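You operate a simulated robot arm through the tools that you are given. There is no shell and no other tool. Be economical: measure what you need, move in short steps, check, and stop when the job is done.

You are at the controls of a simulated robot arm. One attempt, no reset.

JOB
Fit the blue board in the fixture case and screw the lid down.
Fine: both screws tight with the orange driver, driver back in its holder; the other board stays in the tray.

The check looks at the end state, three seconds after you hand in, the way a careful person would. Anything else that was tipped, shoved, dropped, spilled or broken makes it a failure. A push-on lid holds only when it is set on centred and level and pressed home; a screw cap is set on level and turned clockwise until tight.

ROBOT AND FRAMES
A 6-joint arm with a two-finger parallel gripper, fixed in place. Base frame: the origin is at the foot of the arm, x ahead of it, y to its left, z up; the work surface is at about z = 75.4. Units: cm, rad, N and s.
With the tool pointing down near the work surface it reaches from about 22 to 64 cm from the base axis. Its first joint turns from -1.152 to 1.152 rad. Payload 2.7 kg.
The tool frame sits at the grasp point between the pads (the TCP): z along the fingers, y along the line on which they close. The tips reach 2.3 cm beyond it. Largest opening 9.4 cm; finger width 3.8, thickness 1; the body of the gripper, 5.4 by 9.6 cm, starts 3.9 cm behind the TCP.
Orientation is told as [roll, pitch, yaw] about the base's x, y, z axes, in that order, counted from this pose: with the fingers straight down and closing along the base's y, the tool's x points along the base's -x, its y along +y and its z along -z.

CONTROLS
- The arm moves only by the tool step_arm. Its argument "steps" is a list of rows, each a list of 3 entries, a list of its own where there are three numbers: the opening, from 0 (shut) to 1 (fully open), then the shift along the base's x, y, z in cm, then the turn, a rotation vector about the base's x, y, z in rad. In form: [[fingers, [dx, dy, dz], [rx, ry, rz]], ...]. A call has 1 to 20 rows; each row shifts and turns the commanded pose from where the row before left it. Rows are played at 5 a second. More than 5 cm and 0.15 rad between two rows, or a gripper value outside its range, and nothing of the call is played. A pose out of reach is approached as far as the arm can. The call stops where the force on the tool passes 40 N (or 10 N more than at its start, if that is more) or the arm is blocked; 0.2 s more then pass. The fingers move at their own pace (about 4.5 cm/s each) and stop on an object; they squeeze with about 22 N. The grip force told is the motor's: it shows also when the fingers shut on nothing. Time passes only in rows, and 0.2 s behind the last, so rows that do not move let the fingers close. The reply holds the time, the measured pose of the TCP, the force on the tool along the base axes, the opening and the grip force, in the units named above and with some noise.
- Cameras (640 x 400 px; columns grow to the right, rows downward): "scene" is fixed at [6.6, -43.11, 139.12]; the picture's right is [0.83, -0.56, 0.00], its down [-0.38, -0.56, -0.73] and it looks along [0.41, 0.60, -0.68] (base axes); focal length 320 px, centre (320, 200). "wrist" rides on the gripper at [-3.9, 0, -4.4] in the tool frame; the picture's right is [0.00, -1.00, 0.00], its down [0.97, 0.00, -0.24] and it looks along [0.24, 0.00, 0.97] (tool axes); focal length 218 px, centre (320, 200). There is no depth. A picture from a camera that has moved, and an enlarged one, comes with that camera's place and axes in the base frame and with its lens.
- camera(camera): a new picture of that camera. No time passes.
- close_up(camera, box): a new picture of the part [left, top, right, bottom] of that camera's present view, enlarged. No time passes.
- sign_off(): hands the job in; it is judged then, once.

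Work in short steps. Places have to be worked out from the pictures, the camera data and where the tool is seen: move nearer, look again, correct. Check each grasp and each placing, and mend what went wrong. You have 120 turns and 68 pictures in all, those below and enlarged ones among them. Open the gripper and draw the arm clear of the work before you hand the job in, unless the task says otherwise; then end with one line.

The tools are called after "Emit:" as name(argument=value, ...) on one line, values as JSON. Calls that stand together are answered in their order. step_arm: Moves the arm, as the interface text tells. Its arguments: {"type":"object","properties":{"steps":{"type":"array"}},"required":["steps"]} The other tools are called the same way: camera (camera) takes a picture; close_up (camera, box) takes an enlarged picture of a part of a camera's view; sign_off () hands the job in.

At the start:

```text
t: 0.0
ee_pos: [31.77, -13.27, 107.84]
tcp_rot: [0.0, -0.001, -0.001]
wrist_force: [0.8, 0.1, 0.0]
gripper_width: 9.37
grasp_force: 0.1
```

scene: 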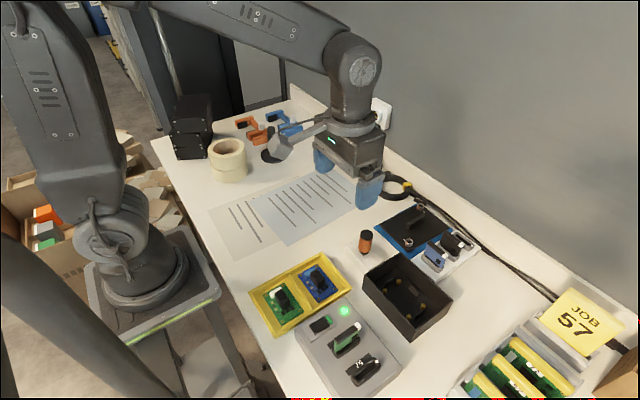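
wrist: 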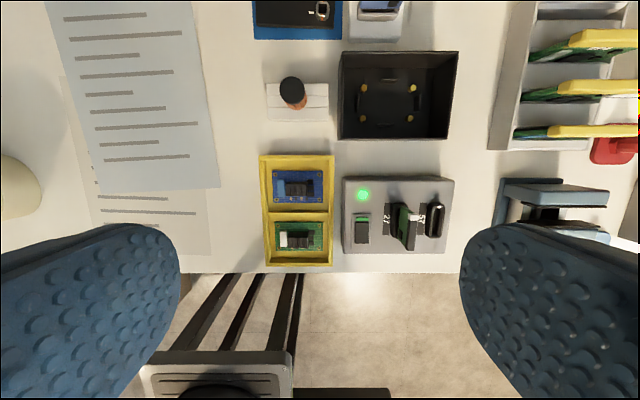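

I start by enlarging the work area in both cameras to identify the parts: tray, case, lid, driver and screws.

Emit:
close_up(camera="scene", box=[240, 170, 500, 400])

Emit:
close_up(camera="wrist", box=[240, 0, 480, 150])

Emit:
close_up(camera="wrist", box=[240, 140, 480, 290])

```text
1.74 times, centred on (370, 285) of scene
camera zoom: at [6.6, -43.11, 139.12], right [0.83, -0.56, 0.0], down [-0.38, -0.56, -0.73], along [0.41, 0.6, -0.68], focal length 558 px, centre (233, 52)
```

zoom: 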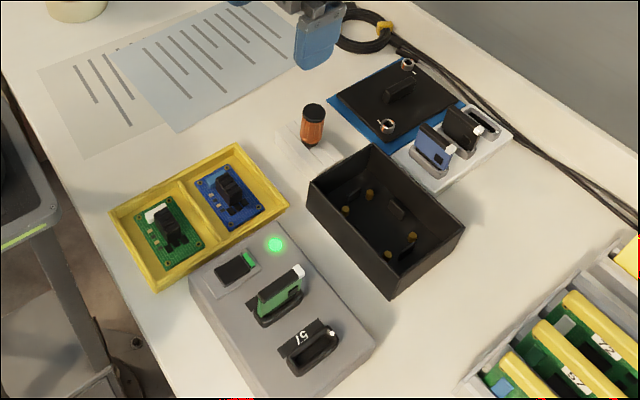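

```text
2.67 times, centred on (360, 75) of wrist
camera zoom: at [35.73, -13.16, 112.29], right [0.0, -1.0, 0.0], down [-0.97, 0.0, 0.24], along [-0.24, 0.0, -0.97], focal length 582 px, centre (213, 533)
```

zoom: 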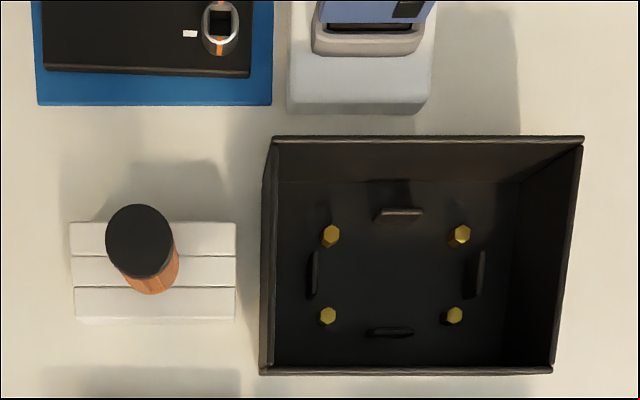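

```text
2.67 times, centred on (360, 215) of wrist
camera zoom: at [35.73, -13.16, 112.29], right [0.0, -1.0, 0.0], down [-0.97, 0.0, 0.24], along [-0.24, 0.0, -0.97], focal length 582 px, centre (213, 160)
```

zoom: 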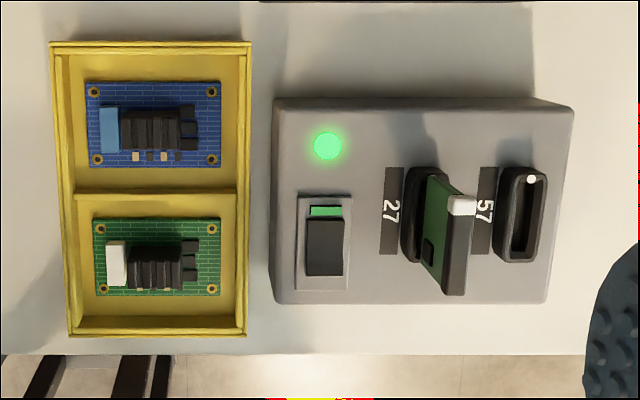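

The blue board's holes appear centred at about (29.0, -9.5) and the case's posts at about (41.9, -23.2), both with 7.1 x 4.3 spacing. I move ahead and down a little for nearer views of the case, driver and lid.

Emit:
step_arm(steps=[[1, [3, -2, -3], [0, 0, 0]], [1, [3, -2, -3], [0, 0, 0]], [1, [3, -1, -3], [0, 0, 0]], [1, [0, 0, 0], [0, 0, 0]]])

Emit:
camera(camera="wrist")

```text
t: 1.0
ee_pos: [40.93, -18.25, 98.67]
tcp_rot: [-0.001, -0.001, 0.001]
wrist_force: [0.2, -0.6, 0.1]
gripper_width: 9.39
grasp_force: 0.1
```

```text
62 pictures are left
camera wrist: at [44.85, -18.16, 103.09], right [0.0, -1.0, 0.0], down [-0.97, 0.0, 0.24], along [-0.24, 0.0, -0.97], focal length 218 px, centre (320, 200)
```

wrist: 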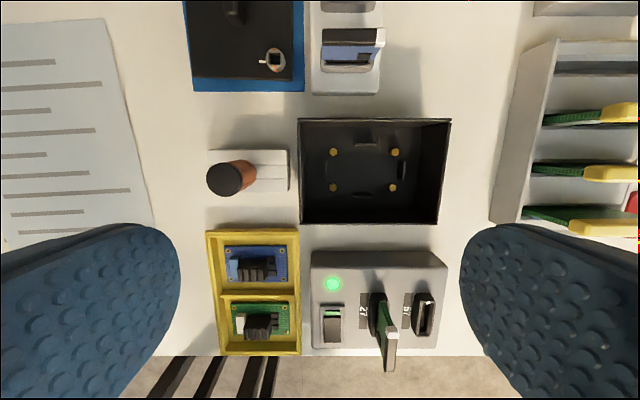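

I enlarge the case and driver, and the board, in this nearer view.

Emit:
close_up(camera="wrist", box=[200, 105, 460, 235])

Emit:
close_up(camera="wrist", box=[200, 225, 320, 300])

```text
2.46 times, centred on (330, 170) of wrist
camera zoom: at [44.85, -18.16, 103.09], right [0.0, -1.0, 0.0], down [-0.97, 0.0, 0.24], along [-0.24, 0.0, -0.97], focal length 537 px, centre (295, 274)
```

zoom: 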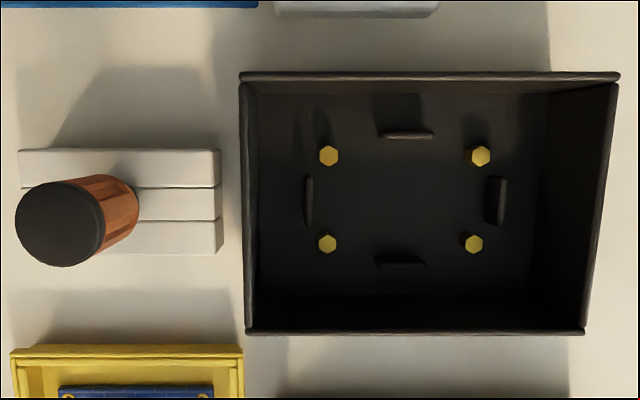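

```text
5.33 times, centred on (260, 262) of wrist
camera zoom: at [44.85, -18.16, 103.09], right [0.0, -1.0, 0.0], down [-0.97, 0.0, 0.24], along [-0.24, 0.0, -0.97], focal length 1164 px, centre (640, -133)
```

zoom: 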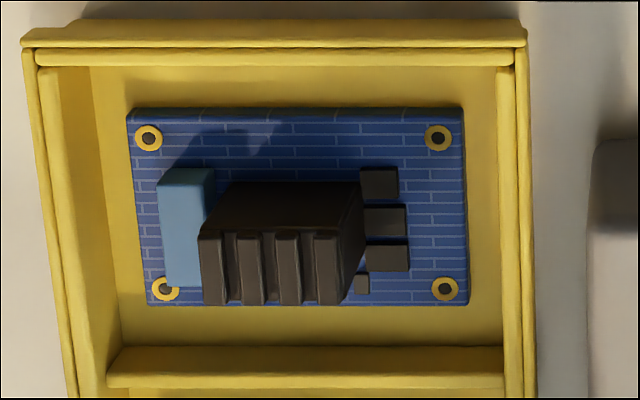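

The blue board carries a ribbed dark block in its middle, the natural place to grip. I move over the board to see it from above.

Emit:
step_arm(steps=[[1, [-4, 3, -1], [0, 0, 0]], [1, [-4, 3, -3], [0, 0, 0]], [1, [-4, 2.8, -4], [0, 0, 0]], [1, [0, 0, 0], [0, 0, 0]]])

Emit:
camera(camera="wrist")

Emit:
close_up(camera="scene", box=[240, 240, 360, 315])

```text
refused: row 1 steps farther than a row can; nothing moved
```

```text
59 pictures are left
camera wrist: at [44.85, -18.16, 103.09], right [0.0, -1.0, 0.0], down [-0.97, 0.0, 0.24], along [-0.24, 0.0, -0.97], focal length 218 px, centre (320, 200)
```

wrist: 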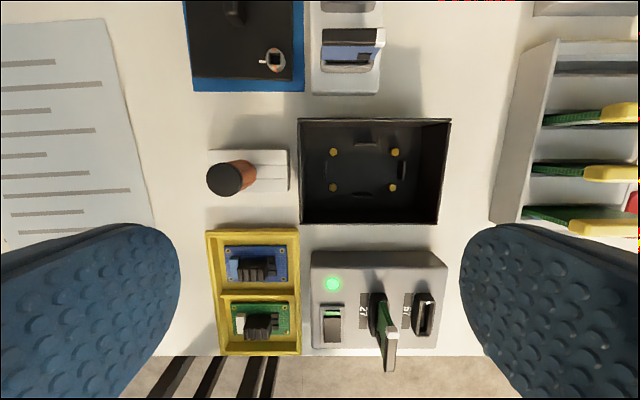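

```text
5.33 times, centred on (300, 278) of scene
camera zoom: at [6.61, -43.11, 139.12], right [0.83, -0.56, 0.0], down [-0.38, -0.56, -0.73], along [0.41, 0.6, -0.68], focal length 1710 px, centre (427, -213)
```

zoom: 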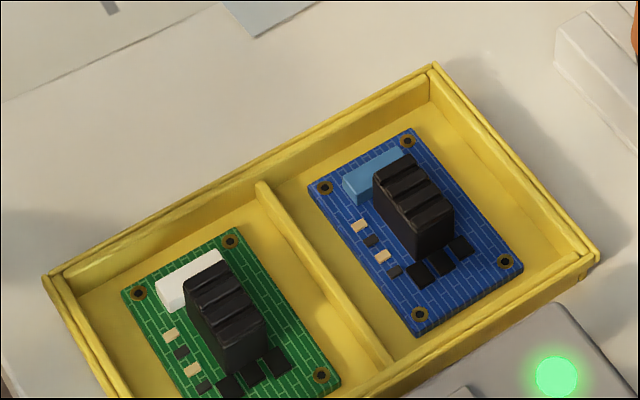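

The row exceeded 5 cm; I repeat the move with smaller rows.

Emit:
step_arm(steps=[[1, [-3, 2.2, -2], [0, 0, 0]], [1, [-3, 2.2, -2], [0, 0, 0]], [1, [-3, 2.2, -2], [0, 0, 0]], [1, [-3, 2.2, -2], [0, 0, 0]], [1, [0, 0, 0], [0, 0, 0]]])

Emit:
camera(camera="wrist")

```text
t: 2.2
ee_pos: [28.81, -9.45, 90.88]
tcp_rot: [0.0, 0.001, 0.0]
wrist_force: [-0.5, -0.1, 0.4]
gripper_width: 9.4
grasp_force: 0.1
```

```text
57 pictures are left
camera wrist: at [32.79, -9.36, 95.41], right [0.0, -1.0, 0.0], down [-0.97, 0.0, 0.24], along [-0.24, 0.0, -0.97], focal length 218 px, centre (320, 200)
```

wrist: 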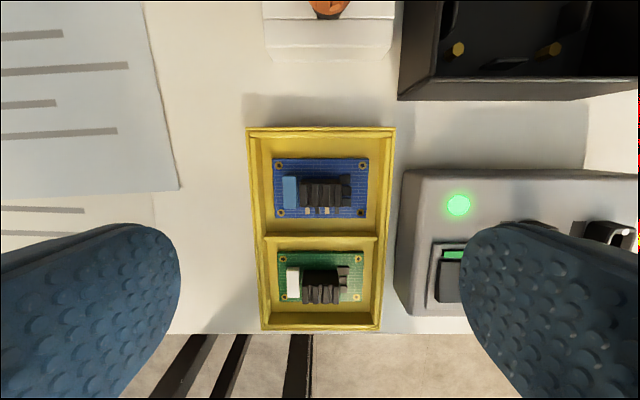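

Emit:
close_up(camera="wrist", box=[240, 140, 400, 240])

```text
4.00 times, centred on (320, 190) of wrist
camera zoom: at [32.79, -9.36, 95.41], right [0.0, -1.0, 0.0], down [-0.97, 0.0, 0.24], along [-0.24, 0.0, -0.97], focal length 873 px, centre (320, 240)
```

zoom: 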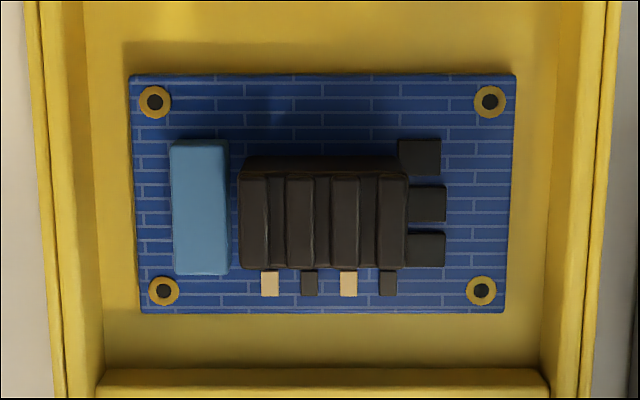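

Board centre judged at (29.06, -9.41), block 3.3 (y) by 1.9 (x), top at about z = 79. I narrow the fingers and come down to just above it, then check.

Emit:
step_arm(steps=[[0.55, [0.3, 0.05, -2], [0, 0, 0]], [0.55, [0, 0, -3], [0, 0, 0]], [0.55, [0, 0, -2.8], [0, 0, 0]], [0.55, [0, 0, 0], [0, 0, 0]]])

Emit:
camera(camera="wrist")

Emit:
close_up(camera="scene", box=[240, 220, 368, 300])

```text
t: 3.2
ee_pos: [29.23, -9.27, 83.0]
tcp_rot: [0.0, 0.001, 0.001]
wrist_force: [0.1, -1.1, -0.3]
gripper_width: 5.14
grasp_force: 0.0
```

```text
55 pictures are left
camera wrist: at [33.13, -9.2, 87.54], right [0.0, -1.0, 0.0], down [-0.97, 0.0, 0.24], along [-0.24, 0.0, -0.97], focal length 218 px, centre (320, 200)
```

wrist: 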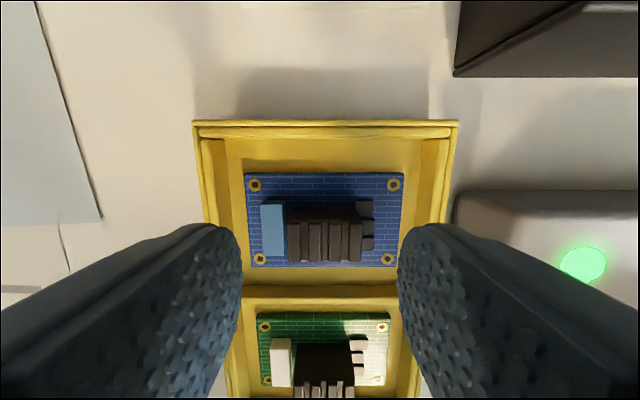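

```text
5.00 times, centred on (304, 260) of scene
camera zoom: at [6.61, -43.11, 139.12], right [0.83, -0.56, 0.0], down [-0.38, -0.56, -0.73], along [0.41, 0.6, -0.68], focal length 1603 px, centre (400, -100)
```

zoom: 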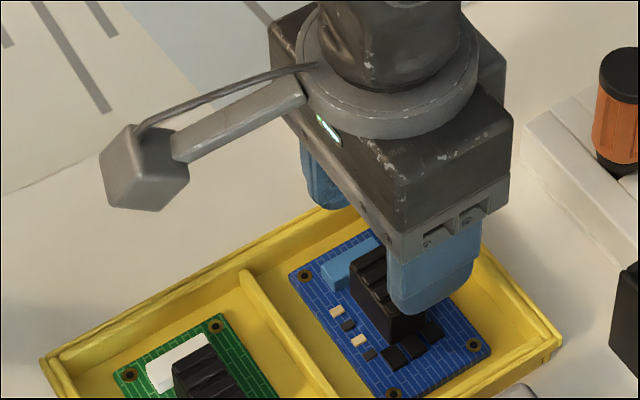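

Fingers straddle the block centrally. I go down 2.8 and close.

Emit:
step_arm(steps=[[0.55, [0.05, 0.0, -1.5], [0, 0, 0]], [0.55, [0, 0, -1.3], [0, 0, 0]], [0.55, [0, 0, 0], [0, 0, 0]], [0.2, [0, 0, 0], [0, 0, 0]], [0.2, [0, 0, 0], [0, 0, 0]], [0.2, [0, 0, 0], [0, 0, 0]], [0.2, [0, 0, 0], [0, 0, 0]]])

Emit:
close_up(camera="scene", box=[240, 220, 368, 300])

Emit:
camera(camera="wrist")

```text
t: 4.8
ee_pos: [29.24, -9.4, 80.18]
tcp_rot: [0.0, 0.0, 0.001]
wrist_force: [1.2, -0.3, 0.1]
gripper_width: 3.33
grasp_force: 22.1
```

```text
5.00 times, centred on (304, 260) of scene
camera zoom: at [6.61, -43.11, 139.12], right [0.83, -0.56, 0.0], down [-0.38, -0.56, -0.73], along [0.41, 0.6, -0.68], focal length 1603 px, centre (400, -100)
```

zoom: 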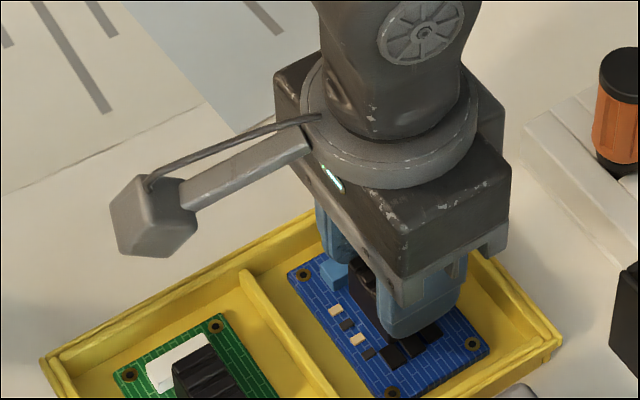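

```text
52 pictures are left
camera wrist: at [33.11, -9.35, 84.72], right [0.0, -1.0, 0.0], down [-0.97, 0.0, 0.24], along [-0.24, 0.0, -0.97], focal length 218 px, centre (320, 200)
```

wrist: 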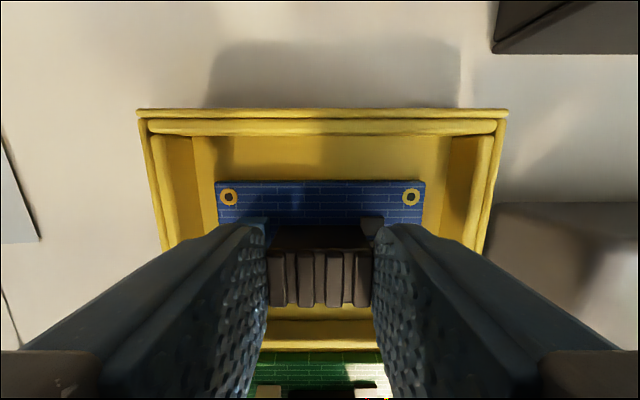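

Grip holds (3.33 cm, 22 N). I lift straight up and check it carries.

Emit:
step_arm(steps=[[0.2, [0, 0, 1], [0, 0, 0]], [0.2, [0, 0, 2], [0, 0, 0]], [0.2, [0, 0, 4], [0, 0, 0]], [0.2, [0, 0, 4], [0, 0, 0]], [0.2, [0, 0, 0], [0, 0, 0]]])

Emit:
camera(camera="wrist")

```text
t: 6.0
ee_pos: [29.17, -9.43, 91.21]
tcp_rot: [0.0, 0.0, 0.001]
wrist_force: [0.4, 0.7, -0.3]
gripper_width: 3.34
grasp_force: 21.6
```

```text
51 pictures are left
camera wrist: at [33.07, -9.41, 95.66], right [0.0, -1.0, 0.0], down [-0.97, 0.0, 0.24], along [-0.24, 0.0, -0.97], focal length 218 px, centre (320, 200)
```

wrist: 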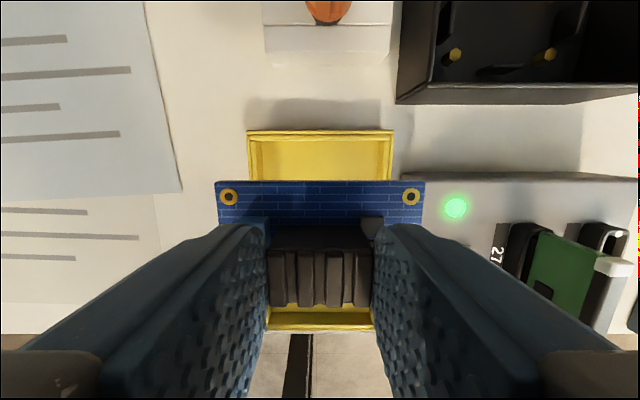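

Board is level in the grip with the hole pair centred. I carry it over the case at this height and look.

Emit:
step_arm(steps=[[0.2, [2.6, -2.78, 0], [0, 0, 0]], [0.2, [2.6, -2.78, 0], [0, 0, 0]], [0.2, [2.6, -2.78, 0], [0, 0, 0]], [0.2, [2.6, -2.78, 0], [0, 0, 0]], [0.2, [2.6, -2.78, 0], [0, 0, 0]], [0.2, [0, 0, -2], [0, 0, 0]], [0.2, [0, 0, 0], [0, 0, 0]]])

Emit:
camera(camera="wrist")

Emit:
close_up(camera="scene", box=[320, 200, 480, 350])

```text
t: 7.6
ee_pos: [42.18, -23.34, 89.29]
tcp_rot: [0.0, 0.002, 0.0]
wrist_force: [-0.6, 0.2, -0.8]
gripper_width: 3.3
grasp_force: 21.7
```

```text
50 pictures are left
camera wrist: at [46.0, -23.24, 93.74], right [0.0, -1.0, 0.0], down [-0.97, 0.0, 0.24], along [-0.24, 0.0, -0.97], focal length 218 px, centre (320, 200)
```

wrist: 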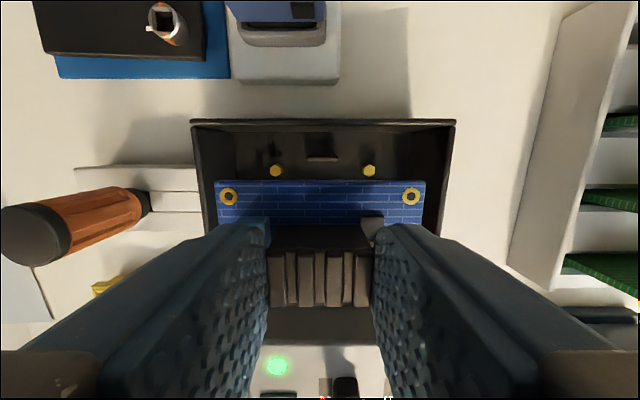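

```text
2.67 times, centred on (400, 275) of scene
camera zoom: at [6.61, -43.11, 139.12], right [0.83, -0.56, 0.0], down [-0.38, -0.56, -0.73], along [0.41, 0.6, -0.68], focal length 855 px, centre (107, 0)
```

zoom: 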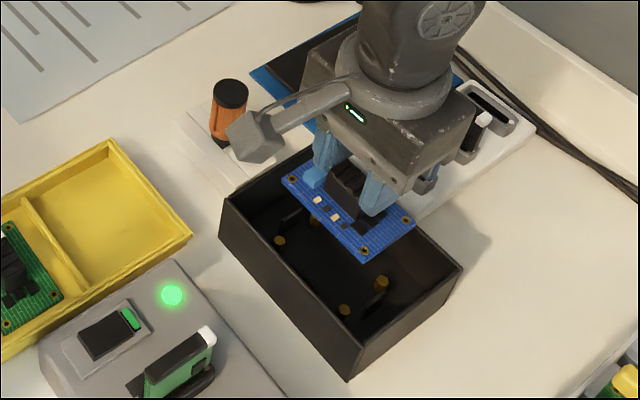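

Posts appear about 0.2 further to -y than the board holes; I enlarge to measure accurately.

Emit:
close_up(camera="wrist", box=[200, 130, 440, 240])

```text
2.67 times, centred on (320, 185) of wrist
camera zoom: at [46.0, -23.24, 93.74], right [0.0, -1.0, 0.0], down [-0.97, 0.0, 0.24], along [-0.24, 0.0, -0.97], focal length 582 px, centre (320, 240)
```

zoom: 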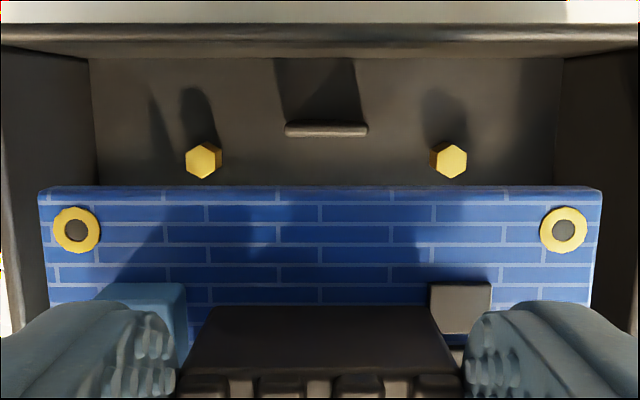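

Correction: +0.17 in x, -0.22 in y. I apply it and lower part of the way, then re-measure.

Emit:
step_arm(steps=[[0.2, [0.17, -0.22, 0], [0, 0, 0]], [0.2, [0, 0, -2.5], [0, 0, 0]], [0.2, [0, 0, -2.3], [0, 0, 0]], [0.2, [0, 0, 0], [0, 0, 0]]])

Emit:
close_up(camera="wrist", box=[200, 130, 440, 240])

Emit:
close_up(camera="scene", box=[360, 230, 460, 340])

```text
t: 8.6
ee_pos: [42.3, -23.43, 84.4]
tcp_rot: [-0.001, 0.0, 0.0]
wrist_force: [0.1, 0.3, -1.0]
gripper_width: 3.31
grasp_force: 22.2
```

```text
2.67 times, centred on (320, 185) of wrist
camera zoom: at [46.27, -23.43, 88.97], right [0.0, -1.0, 0.0], down [-0.97, 0.0, 0.24], along [-0.24, 0.0, -0.97], focal length 582 px, centre (320, 240)
```

zoom: 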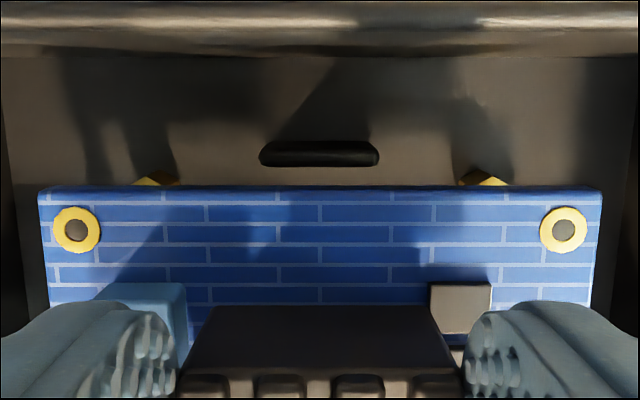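

```text
3.64 times, centred on (410, 285) of scene
camera zoom: at [6.61, -43.11, 139.12], right [0.83, -0.56, 0.0], down [-0.38, -0.56, -0.73], along [0.41, 0.6, -0.68], focal length 1166 px, centre (-7, -109)
```

zoom: 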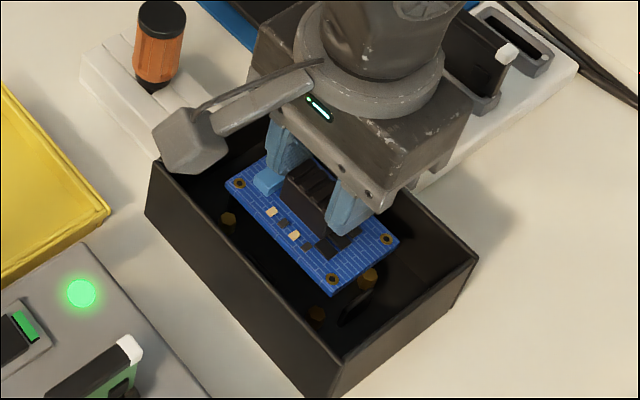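

Now centred in y (tab and posts at column 320). I lower gently, watching the force.

Emit:
step_arm(steps=[[0.2, [0, 0, -1.2], [0, 0, 0]], [0.2, [0, 0, -1.0], [0, 0, 0]], [0.2, [0, 0, 0], [0, 0, 0]]])

Emit:
close_up(camera="wrist", box=[200, 130, 440, 240])

```text
t: 9.4
ee_pos: [42.42, -23.49, 82.33]
tcp_rot: [0.0, 0.001, 0.001]
wrist_force: [-0.4, 0.5, -0.3]
gripper_width: 3.31
grasp_force: 21.7
```

```text
2.67 times, centred on (320, 185) of wrist
camera zoom: at [46.28, -23.45, 86.76], right [0.0, -1.0, 0.0], down [-0.97, 0.0, 0.24], along [-0.24, 0.0, -0.97], focal length 582 px, centre (320, 240)
```

zoom: 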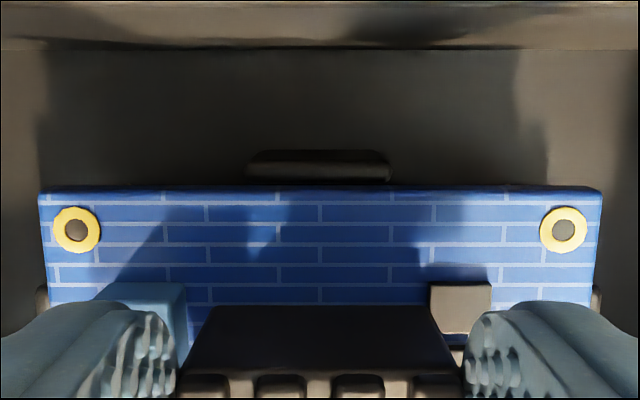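

Tabs are symmetric about the board and just clear its +x edge. I continue down in small rows until contact.

Emit:
step_arm(steps=[[0.2, [0, 0, -0.5], [0, 0, 0]], [0.2, [0, 0, -0.4], [0, 0, 0]], [0.2, [0, 0, -0.2], [0, 0, 0]], [0.2, [0, 0, 0], [0, 0, 0]]])

Emit:
close_up(camera="wrist", box=[200, 130, 440, 240])

```text
t: 10.4
ee_pos: [42.37, -23.54, 81.15]
tcp_rot: [-0.001, -0.002, 0.0]
wrist_force: [-5.0, 6.3, 20.3]
gripper_width: 3.33
grasp_force: 21.9
```

```text
2.67 times, centred on (320, 185) of wrist
camera zoom: at [46.32, -23.41, 85.72], right [0.0, -1.0, 0.0], down [-0.97, 0.0, 0.24], along [-0.24, 0.0, -0.97], focal length 582 px, centre (320, 240)
```

zoom: 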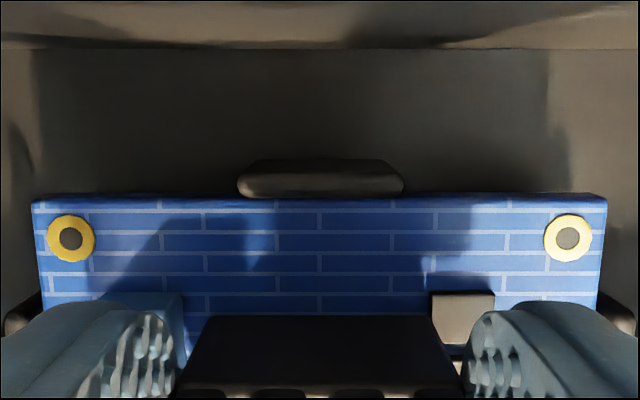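

Contact: 20 N up with side force pushing the tool to -x and +y, so the board is probably riding on tab chamfers. I ease up slightly, shift that way, and try again.

Emit:
step_arm(steps=[[0.2, [0, 0, 0.2], [0, 0, 0]], [0.2, [-0.1, 0.08, 0], [0, 0, 0]], [0.2, [0, 0, -0.15], [0, 0, 0]], [0.2, [0, 0, -0.1], [0, 0, 0]], [0.2, [0, 0, 0], [0, 0, 0]]])

Emit:
close_up(camera="scene", box=[360, 240, 460, 330])

```text
t: 11.6
ee_pos: [42.26, -23.54, 81.13]
tcp_rot: [-0.003, 0.0, 0.0]
wrist_force: [-5.6, -1.3, 21.0]
gripper_width: 3.32
grasp_force: 22.2
```

```text
4.44 times, centred on (410, 285) of scene
camera zoom: at [6.56, -43.1, 139.12], right [0.83, -0.56, 0.0], down [-0.38, -0.56, -0.73], along [0.41, 0.6, -0.68], focal length 1425 px, centre (-80, -178)
```

zoom: 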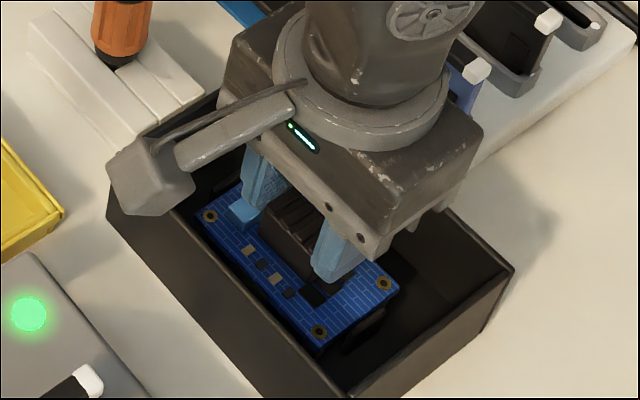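

Side force in y is gone, -5.6 N in x remains. I relax 0.08 further to -x and press lightly, then view from the wrist.

Emit:
step_arm(steps=[[0.2, [0, 0, 0.15], [0, 0, 0]], [0.2, [-0.08, 0, 0], [0, 0, 0]], [0.2, [0, 0, -0.15], [0, 0, 0]], [0.2, [0, 0, -0.05], [0, 0, 0]], [0.2, [0, 0, 0], [0, 0, 0]]])

Emit:
camera(camera="wrist")

```text
t: 12.8
ee_pos: [42.17, -23.48, 81.09]
tcp_rot: [0.0, -0.002, 0.001]
wrist_force: [1.1, 3.7, 12.6]
gripper_width: 3.32
grasp_force: 21.5
```

```text
42 pictures are left
camera wrist: at [46.1, -23.34, 85.6], right [0.0, -1.0, 0.0], down [-0.97, 0.0, 0.24], along [-0.24, 0.0, -0.97], focal length 218 px, centre (320, 200)
```

wrist: 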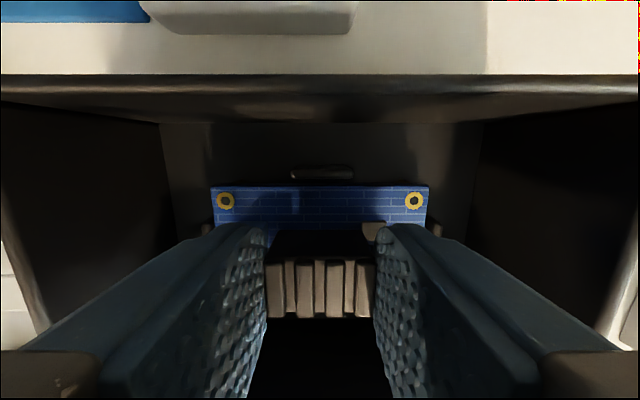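

Forces are now small and the board rests on something. I press a bit more with the grip, then release and raise to inspect.

Emit:
step_arm(steps=[[0.2, [0, 0, -0.1], [0, 0, 0]], [0.2, [0, 0, 0], [0, 0, 0]], [0.5, [0, 0, 0.1], [0, 0, 0]], [0.5, [0, 0, 0], [0, 0, 0]], [0.5, [0, 0, 0], [0, 0, 0]], [0.5, [0, 0, 2], [0, 0, 0]], [0.5, [0, 0, 4], [0, 0, 0]], [0.5, [0, 0, 3], [0, 0, 0]], [0.5, [0, 0, 0], [0, 0, 0]]])

Emit:
close_up(camera="wrist", box=[220, 130, 420, 255])

Emit:
close_up(camera="scene", box=[360, 240, 460, 330])

```text
t: 14.8
ee_pos: [41.94, -23.51, 89.96]
tcp_rot: [-0.001, 0.001, -0.001]
wrist_force: [-0.2, 0.9, 0.9]
gripper_width: 4.7
grasp_force: 0.0
```

```text
3.20 times, centred on (320, 192) of wrist
camera zoom: at [45.86, -23.31, 94.51], right [0.0, -1.0, 0.0], down [-0.97, 0.0, 0.24], along [-0.24, 0.0, -0.97], focal length 698 px, centre (320, 224)
```

zoom: 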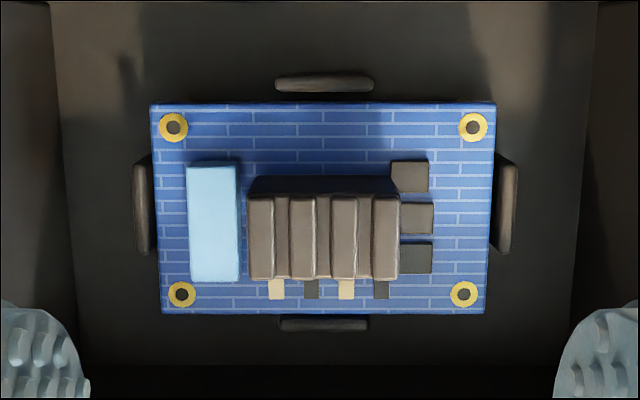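

```text
4.44 times, centred on (410, 285) of scene
camera zoom: at [6.6, -43.11, 139.12], right [0.83, -0.56, 0.0], down [-0.38, -0.56, -0.73], along [0.41, 0.6, -0.68], focal length 1425 px, centre (-80, -178)
```

zoom: 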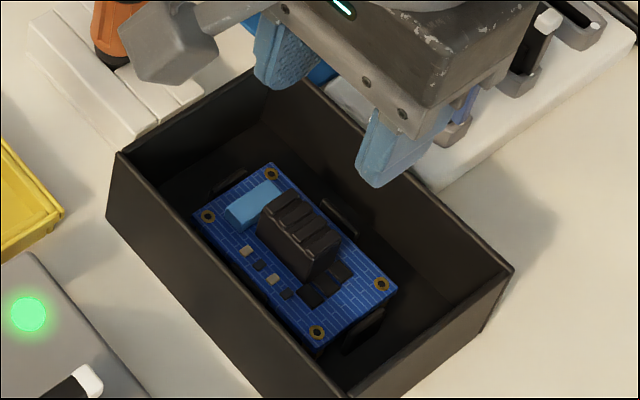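

The board lies level between all four tabs. To be sure it is fully down on the posts, I zoom strongly from the oblique scene camera.

Emit:
close_up(camera="scene", box=[398, 280, 458, 325])

Emit:
close_up(camera="scene", box=[370, 265, 420, 302])

```text
8.89 times, centred on (428, 302) of scene
camera zoom: at [6.6, -43.11, 139.12], right [0.83, -0.56, 0.0], down [-0.38, -0.56, -0.73], along [0.41, 0.6, -0.68], focal length 2849 px, centre (-640, -711)
```

zoom: 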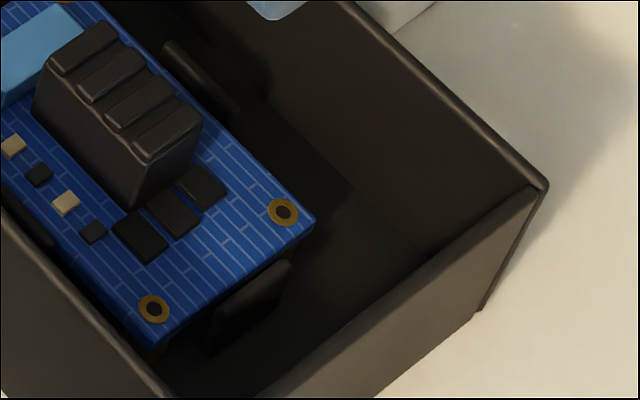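

```text
10.81 times, centred on (395, 284) of scene
camera zoom: at [6.6, -43.11, 139.12], right [0.83, -0.56, 0.0], down [-0.38, -0.56, -0.73], along [0.41, 0.6, -0.68], focal length 3465 px, centre (-491, -703)
```

zoom: 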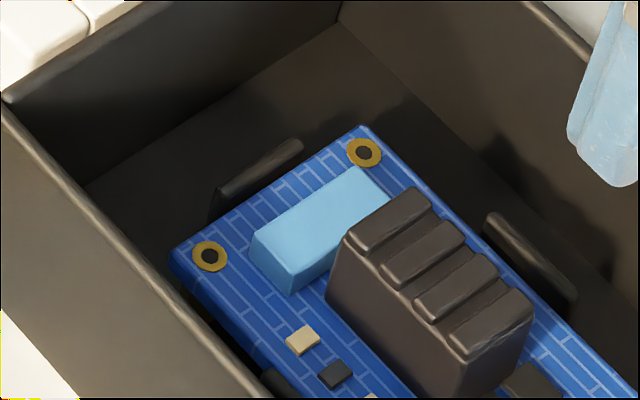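

Tabs stand just outside the board on every side and about level with its top, so it is inside the guides and resting level on the posts. Next I raise and go over the lid to measure it.

Emit:
step_arm(steps=[[0.6, [0, 0, 4], [0, 0, 0]], [0.8, [0, 0, 4], [0, 0, 0]], [1, [3, 3.4, 0], [0, 0, 0]], [1, [3, 3.4, 0], [0, 0, 0]], [1, [3, 3.4, 0], [0, 0, 0]], [1, [3, 3.0, 0], [0, 0, 0]], [1, [0, 0, 0], [0, 0, 0]]])

Emit:
camera(camera="wrist")

```text
t: 16.4
ee_pos: [54.06, -10.2, 97.68]
tcp_rot: [0.0, 0.001, 0.0]
wrist_force: [0.0, -0.7, 0.1]
gripper_width: 9.42
grasp_force: 0.0
```

```text
37 pictures are left
camera wrist: at [57.93, -10.13, 102.47], right [0.0, -1.0, 0.0], down [-0.97, 0.0, 0.24], along [-0.24, 0.0, -0.97], focal length 218 px, centre (320, 200)
```

wrist: 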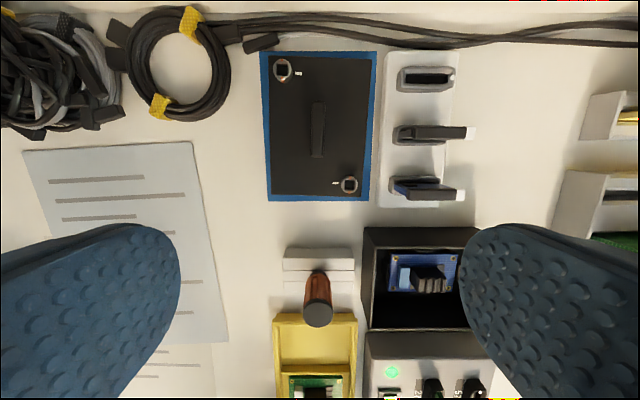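

The lid's long side lies along x with two screws at opposite corners, so it needs a 90° turn. I enlarge the lid, and the case corners for matching screw bosses.

Emit:
close_up(camera="wrist", box=[250, 40, 400, 215])

Emit:
close_up(camera="wrist", box=[350, 215, 490, 340])

```text
2.29 times, centred on (325, 128) of wrist
camera zoom: at [57.93, -10.13, 102.47], right [0.0, -1.0, 0.0], down [-0.97, 0.0, 0.24], along [-0.24, 0.0, -0.97], focal length 499 px, centre (309, 366)
```

zoom: 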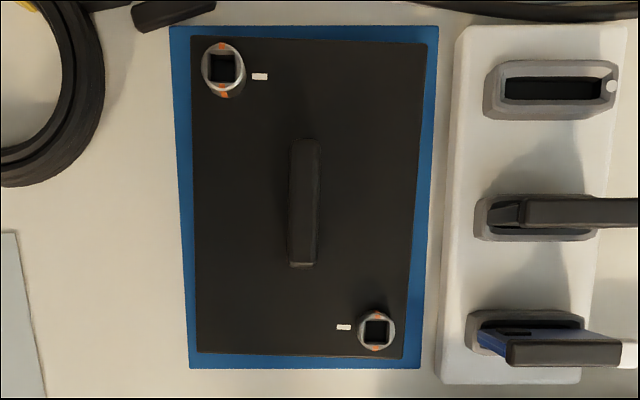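

```text
3.20 times, centred on (420, 278) of wrist
camera zoom: at [57.93, -10.13, 102.47], right [0.0, -1.0, 0.0], down [-0.97, 0.0, 0.24], along [-0.24, 0.0, -0.97], focal length 698 px, centre (0, -48)
```

zoom: 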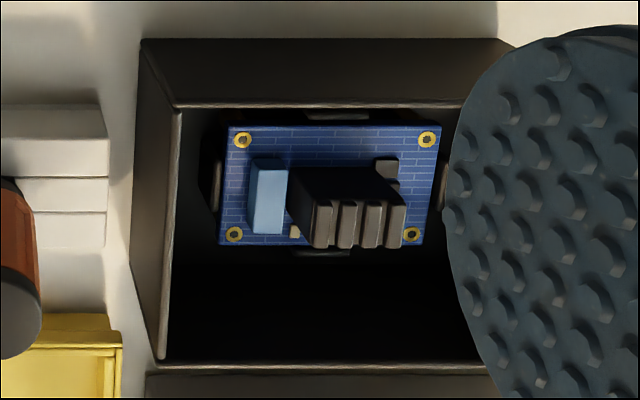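

The collars' orange marks and white ticks look like a tightness indicator. Lid centre judged (59.5, -10.0), yawed about -0.03 rad. I move above the handle, lower, and look again.

Emit:
step_arm(steps=[[0.4, [2.7, 0.1, -3], [0, 0, 0]], [0.4, [2.7, 0.1, -3], [0, 0, 0]], [0.4, [0, 0, -3], [0, 0, 0]], [0.4, [0, 0, -2], [0, 0, 0]], [0.4, [0, 0, 0], [0, 0, 0]]])

Emit:
camera(camera="wrist")

Emit:
close_up(camera="scene", box=[360, 170, 488, 260])

```text
t: 17.6
ee_pos: [59.54, -10.11, 86.99]
tcp_rot: [0.002, 0.0, -0.001]
wrist_force: [1.2, 0.2, 0.9]
gripper_width: 3.78
grasp_force: 0.1
```

```text
34 pictures are left
camera wrist: at [63.45, -10.04, 91.52], right [0.0, -1.0, 0.0], down [-0.97, 0.0, 0.24], along [-0.24, 0.0, -0.97], focal length 218 px, centre (320, 200)
```

wrist: 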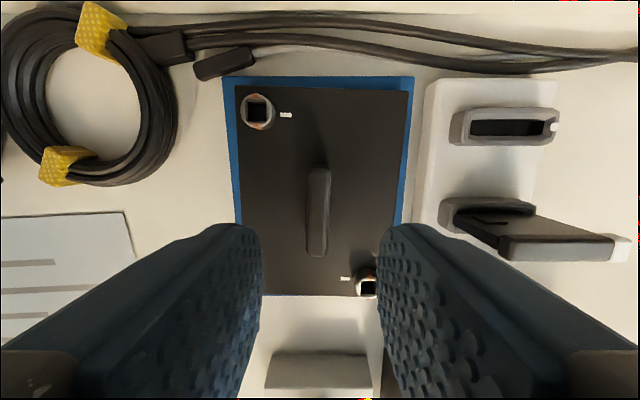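

```text
4.44 times, centred on (424, 215) of scene
camera zoom: at [6.61, -43.11, 139.12], right [0.83, -0.56, 0.0], down [-0.38, -0.56, -0.73], along [0.41, 0.6, -0.68], focal length 1425 px, centre (-142, 133)
```

zoom: 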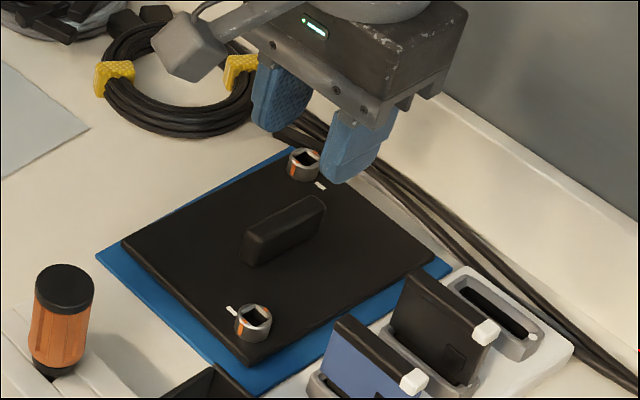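

The handle is a ridge about 5 long, 1 thick, at (59.46, -9.97), yaw about -0.03. I align, descend and close on it.

Emit:
step_arm(steps=[[0.4, [-0.05, 0.08, -2.5], [0, 0, -0.03]], [0.4, [0, 0, -2.5], [0, 0, 0]], [0.4, [0, 0, -1.8], [0, 0, 0]], [0.4, [0, 0, -0.6], [0, 0, 0]], [0.4, [0, 0, 0], [0, 0, 0]], [0, [0, 0, 0], [0, 0, 0]], [0, [0, 0, 0], [0, 0, 0]], [0, [0, 0, 0], [0, 0, 0]]])

Emit:
camera(camera="wrist")

```text
t: 19.4
ee_pos: [59.59, -10.03, 79.61]
tcp_rot: [-0.001, -0.001, -0.029]
wrist_force: [-0.3, 0.5, 0.2]
gripper_width: 1.37
grasp_force: 22.4
```

```text
32 pictures are left
camera wrist: at [63.39, -10.01, 84.14], right [-0.03, -1.0, 0.0], down [-0.97, 0.03, 0.24], along [-0.24, 0.01, -0.97], focal length 218 px, centre (320, 200)
```

wrist: 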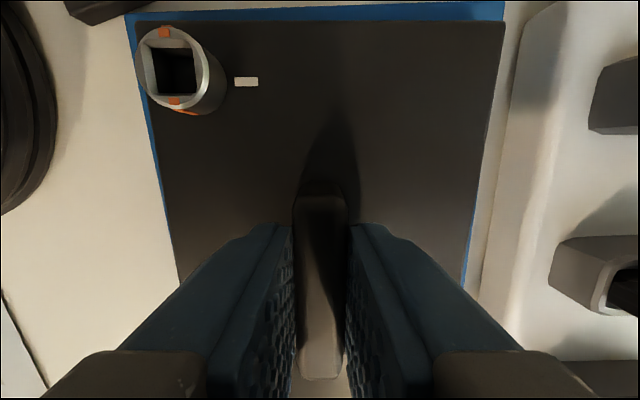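

The handle is held (1.37 cm, 22 N), lid square to the tool. I lift straight up and check.

Emit:
step_arm(steps=[[0, [0, 0, 1], [0, 0, 0]], [0, [0, 0, 2], [0, 0, 0]], [0, [0, 0, 4], [0, 0, 0]], [0, [0, 0, 4], [0, 0, 0]], [0, [0, 0, 4], [0, 0, 0]], [0, [0, 0, 0], [0, 0, 0]]])

Emit:
camera(camera="scene")

```text
t: 20.8
ee_pos: [59.59, -9.77, 94.96]
tcp_rot: [-0.001, -0.001, -0.031]
wrist_force: [-0.3, 0.0, -0.7]
gripper_width: 1.34
grasp_force: 22.2
```

```text
31 pictures are left
```

scene: 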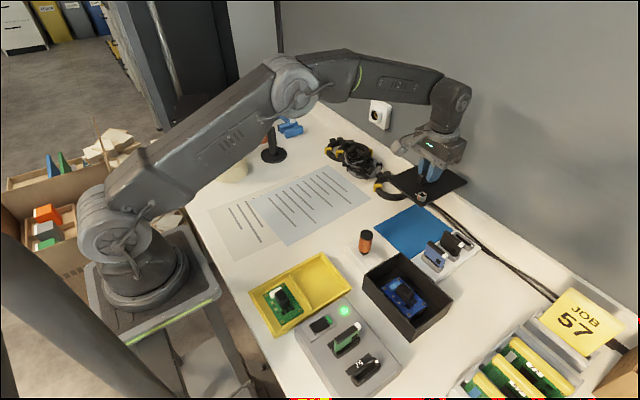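

Lid lifted cleanly. I carry it over the case at this height, then turn it by -1.54 rad.

Emit:
step_arm(steps=[[0, [-2.9, -2.25, 0], [0, 0, 0]], [0, [-2.9, -2.25, 0], [0, 0, 0]], [0, [-2.9, -2.25, 0], [0, 0, 0]], [0, [-2.9, -2.25, 0], [0, 0, 0]], [0, [-2.9, -2.25, 0], [0, 0, 0]], [0, [-2.9, -2.25, 0], [0, 0, 0]], [0, [0, 0, 0], [0, 0, -0.14]], [0, [0, 0, 0], [0, 0, -0.14]], [0, [0, 0, 0], [0, 0, -0.14]], [0, [0, 0, 0], [0, 0, -0.14]], [0, [0, 0, 0], [0, 0, -0.14]], [0, [0, 0, 0], [0, 0, -0.14]], [0, [0, 0, 0], [0, 0, -0.14]], [0, [0, 0, 0], [0, 0, -0.14]], [0, [0, 0, 0], [0, 0, -0.14]], [0, [0, 0, 0], [0, 0, -0.14]], [0, [0, 0, 0], [0, 0, -0.141]], [0, [0, 0, -2], [0, 0, 0]], [0, [0, 0, 0], [0, 0, 0]]])

Emit:
camera(camera="wrist")

Emit:
close_up(camera="scene", box=[340, 200, 480, 350])

```text
t: 24.8
ee_pos: [42.19, -23.33, 92.55]
tcp_rot: [0.001, 0.0, -1.574]
wrist_force: [-1.3, -0.8, 0.2]
gripper_width: 1.38
grasp_force: 21.9
```

```text
30 pictures are left
camera wrist: at [42.18, -27.16, 97.09], right [-1.0, 0.0, 0.0], down [0.0, 0.97, 0.24], along [0.0, 0.24, -0.97], focal length 218 px, centre (320, 200)
```

wrist: 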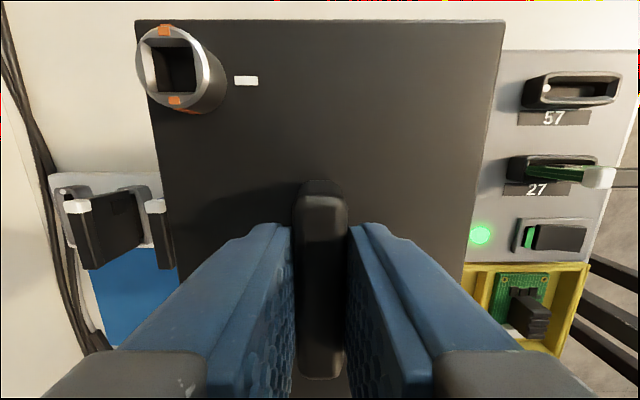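

```text
2.67 times, centred on (410, 275) of scene
camera zoom: at [6.61, -43.11, 139.12], right [0.83, -0.56, 0.0], down [-0.38, -0.56, -0.73], along [0.41, 0.6, -0.68], focal length 855 px, centre (80, 0)
```

zoom: 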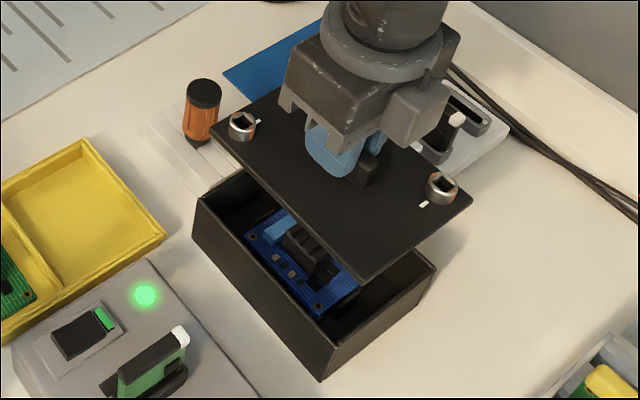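

Lid is square over the case, its centre very near the TCP. I lower to about 1 cm above and compare edges from the scene camera.

Emit:
step_arm(steps=[[0, [0.04, 0.02, -3], [0, 0, 0]], [0, [0, 0, -3], [0, 0, 0]], [0, [0, 0, -1], [0, 0, 0]], [0, [0, 0, 0], [0, 0, 0]]])

Emit:
close_up(camera="scene", box=[350, 235, 470, 345])

```text
t: 25.8
ee_pos: [42.15, -23.45, 85.55]
tcp_rot: [-0.001, 0.001, -1.569]
wrist_force: [0.3, -0.1, -1.3]
gripper_width: 1.36
grasp_force: 22.4
```

```text
3.64 times, centred on (410, 290) of scene
camera zoom: at [6.61, -43.11, 139.12], right [0.83, -0.56, 0.0], down [-0.38, -0.56, -0.73], along [0.41, 0.6, -0.68], focal length 1166 px, centre (-7, -127)
```

zoom: 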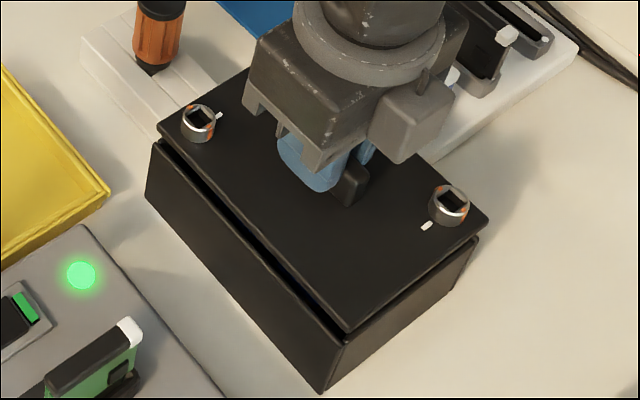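

Edges look close, perhaps 0.1-0.2 off. I lower a bit more so the gap is small and enlarge the corners.

Emit:
step_arm(steps=[[0, [0, 0, -0.6], [0, 0, 0]], [0, [0, 0, -0.4], [0, 0, 0]], [0, [0, 0, 0], [0, 0, 0]]])

Emit:
close_up(camera="scene", box=[420, 270, 488, 345])

Emit:
close_up(camera="scene", box=[355, 250, 415, 310])

```text
t: 26.6
ee_pos: [42.12, -23.36, 84.66]
tcp_rot: [-0.002, 0.0, -1.571]
wrist_force: [-15.0, 6.9, 19.8]
gripper_width: 1.39
grasp_force: 21.9
```

```text
5.33 times, centred on (454, 308) of scene
camera zoom: at [6.54, -43.08, 139.13], right [0.83, -0.56, 0.0], down [-0.38, -0.56, -0.73], along [0.41, 0.6, -0.68], focal length 1710 px, centre (-395, -373)
```

zoom: 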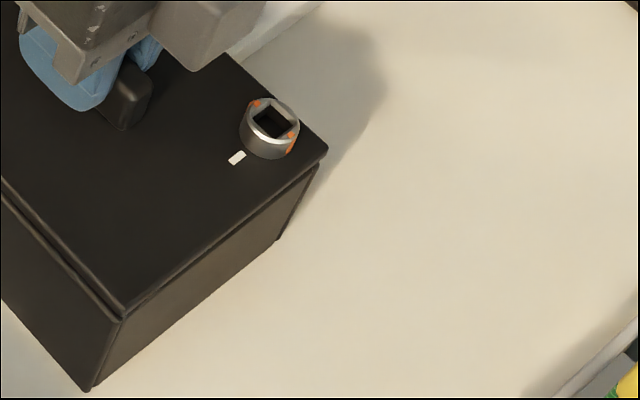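

```text
6.67 times, centred on (385, 280) of scene
camera zoom: at [6.54, -43.08, 139.13], right [0.83, -0.56, 0.0], down [-0.38, -0.56, -0.73], along [0.41, 0.6, -0.68], focal length 2137 px, centre (-113, -333)
```

zoom: 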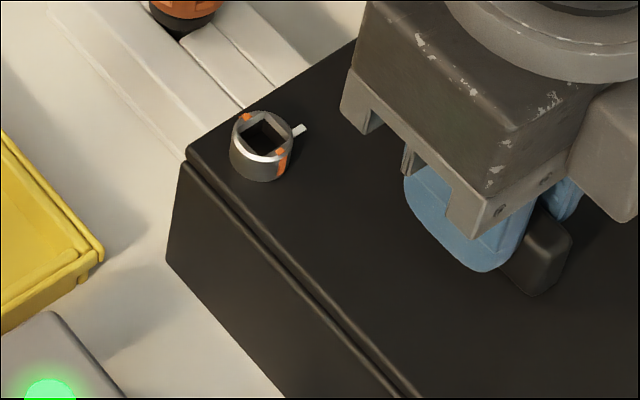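

Contact with side force (-15, +7): an underside lip is catching the rim; pictures agree the lid sits about 0.2 too far to +x and -y. I rise, correct, and lower again.

Emit:
step_arm(steps=[[0, [0, 0, 0.5], [0, 0, 0]], [0, [-0.18, 0.14, 0], [0, 0, 0]], [0, [0, 0, 0], [0, 0, 0]], [0, [0, 0, -0.4], [0, 0, 0]], [0, [0, 0, -0.1], [0, 0, 0]], [0, [0, 0, 0], [0, 0, 0]]])

```text
t: 28.0
ee_pos: [41.87, -23.3, 84.66]
tcp_rot: [0.0, 0.0, -1.571]
wrist_force: [2.1, -4.8, -1.5]
gripper_width: 1.34
grasp_force: 21.6
```

No vertical contact now at the same height, so the lip is entering; a slight y force suggests backing off 0.05. I continue down gently.

Emit:
step_arm(steps=[[0, [0.02, -0.05, 0], [0, 0, 0]], [0, [0, 0, -0.25], [0, 0, 0]], [0, [0, 0, -0.25], [0, 0, 0]], [0, [0, 0, 0], [0, 0, 0]]])

```text
t: 29.0
ee_pos: [42.07, -23.34, 84.22]
tcp_rot: [0.003, -0.003, -1.571]
wrist_force: [-3.3, 1.5, 21.8]
gripper_width: 1.38
grasp_force: 22.0
```

21.8 N upward with little side force at z = 84.2, likely seated on the rim. I check the seam.

Emit:
close_up(camera="scene", box=[360, 245, 470, 345])

```text
4.00 times, centred on (415, 295) of scene
camera zoom: at [6.57, -43.09, 139.13], right [0.83, -0.56, 0.0], down [-0.38, -0.56, -0.73], along [0.41, 0.6, -0.68], focal length 1282 px, centre (-60, -180)
```

zoom: 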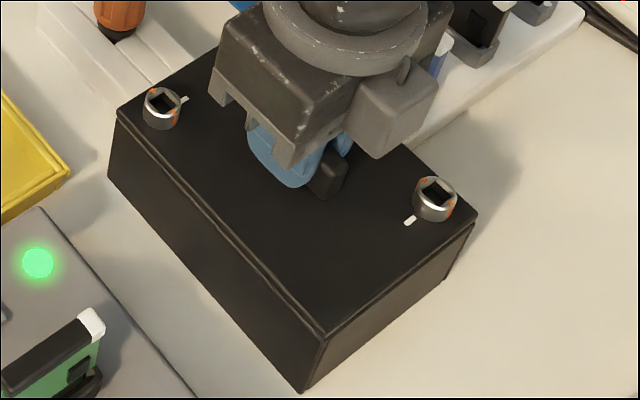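

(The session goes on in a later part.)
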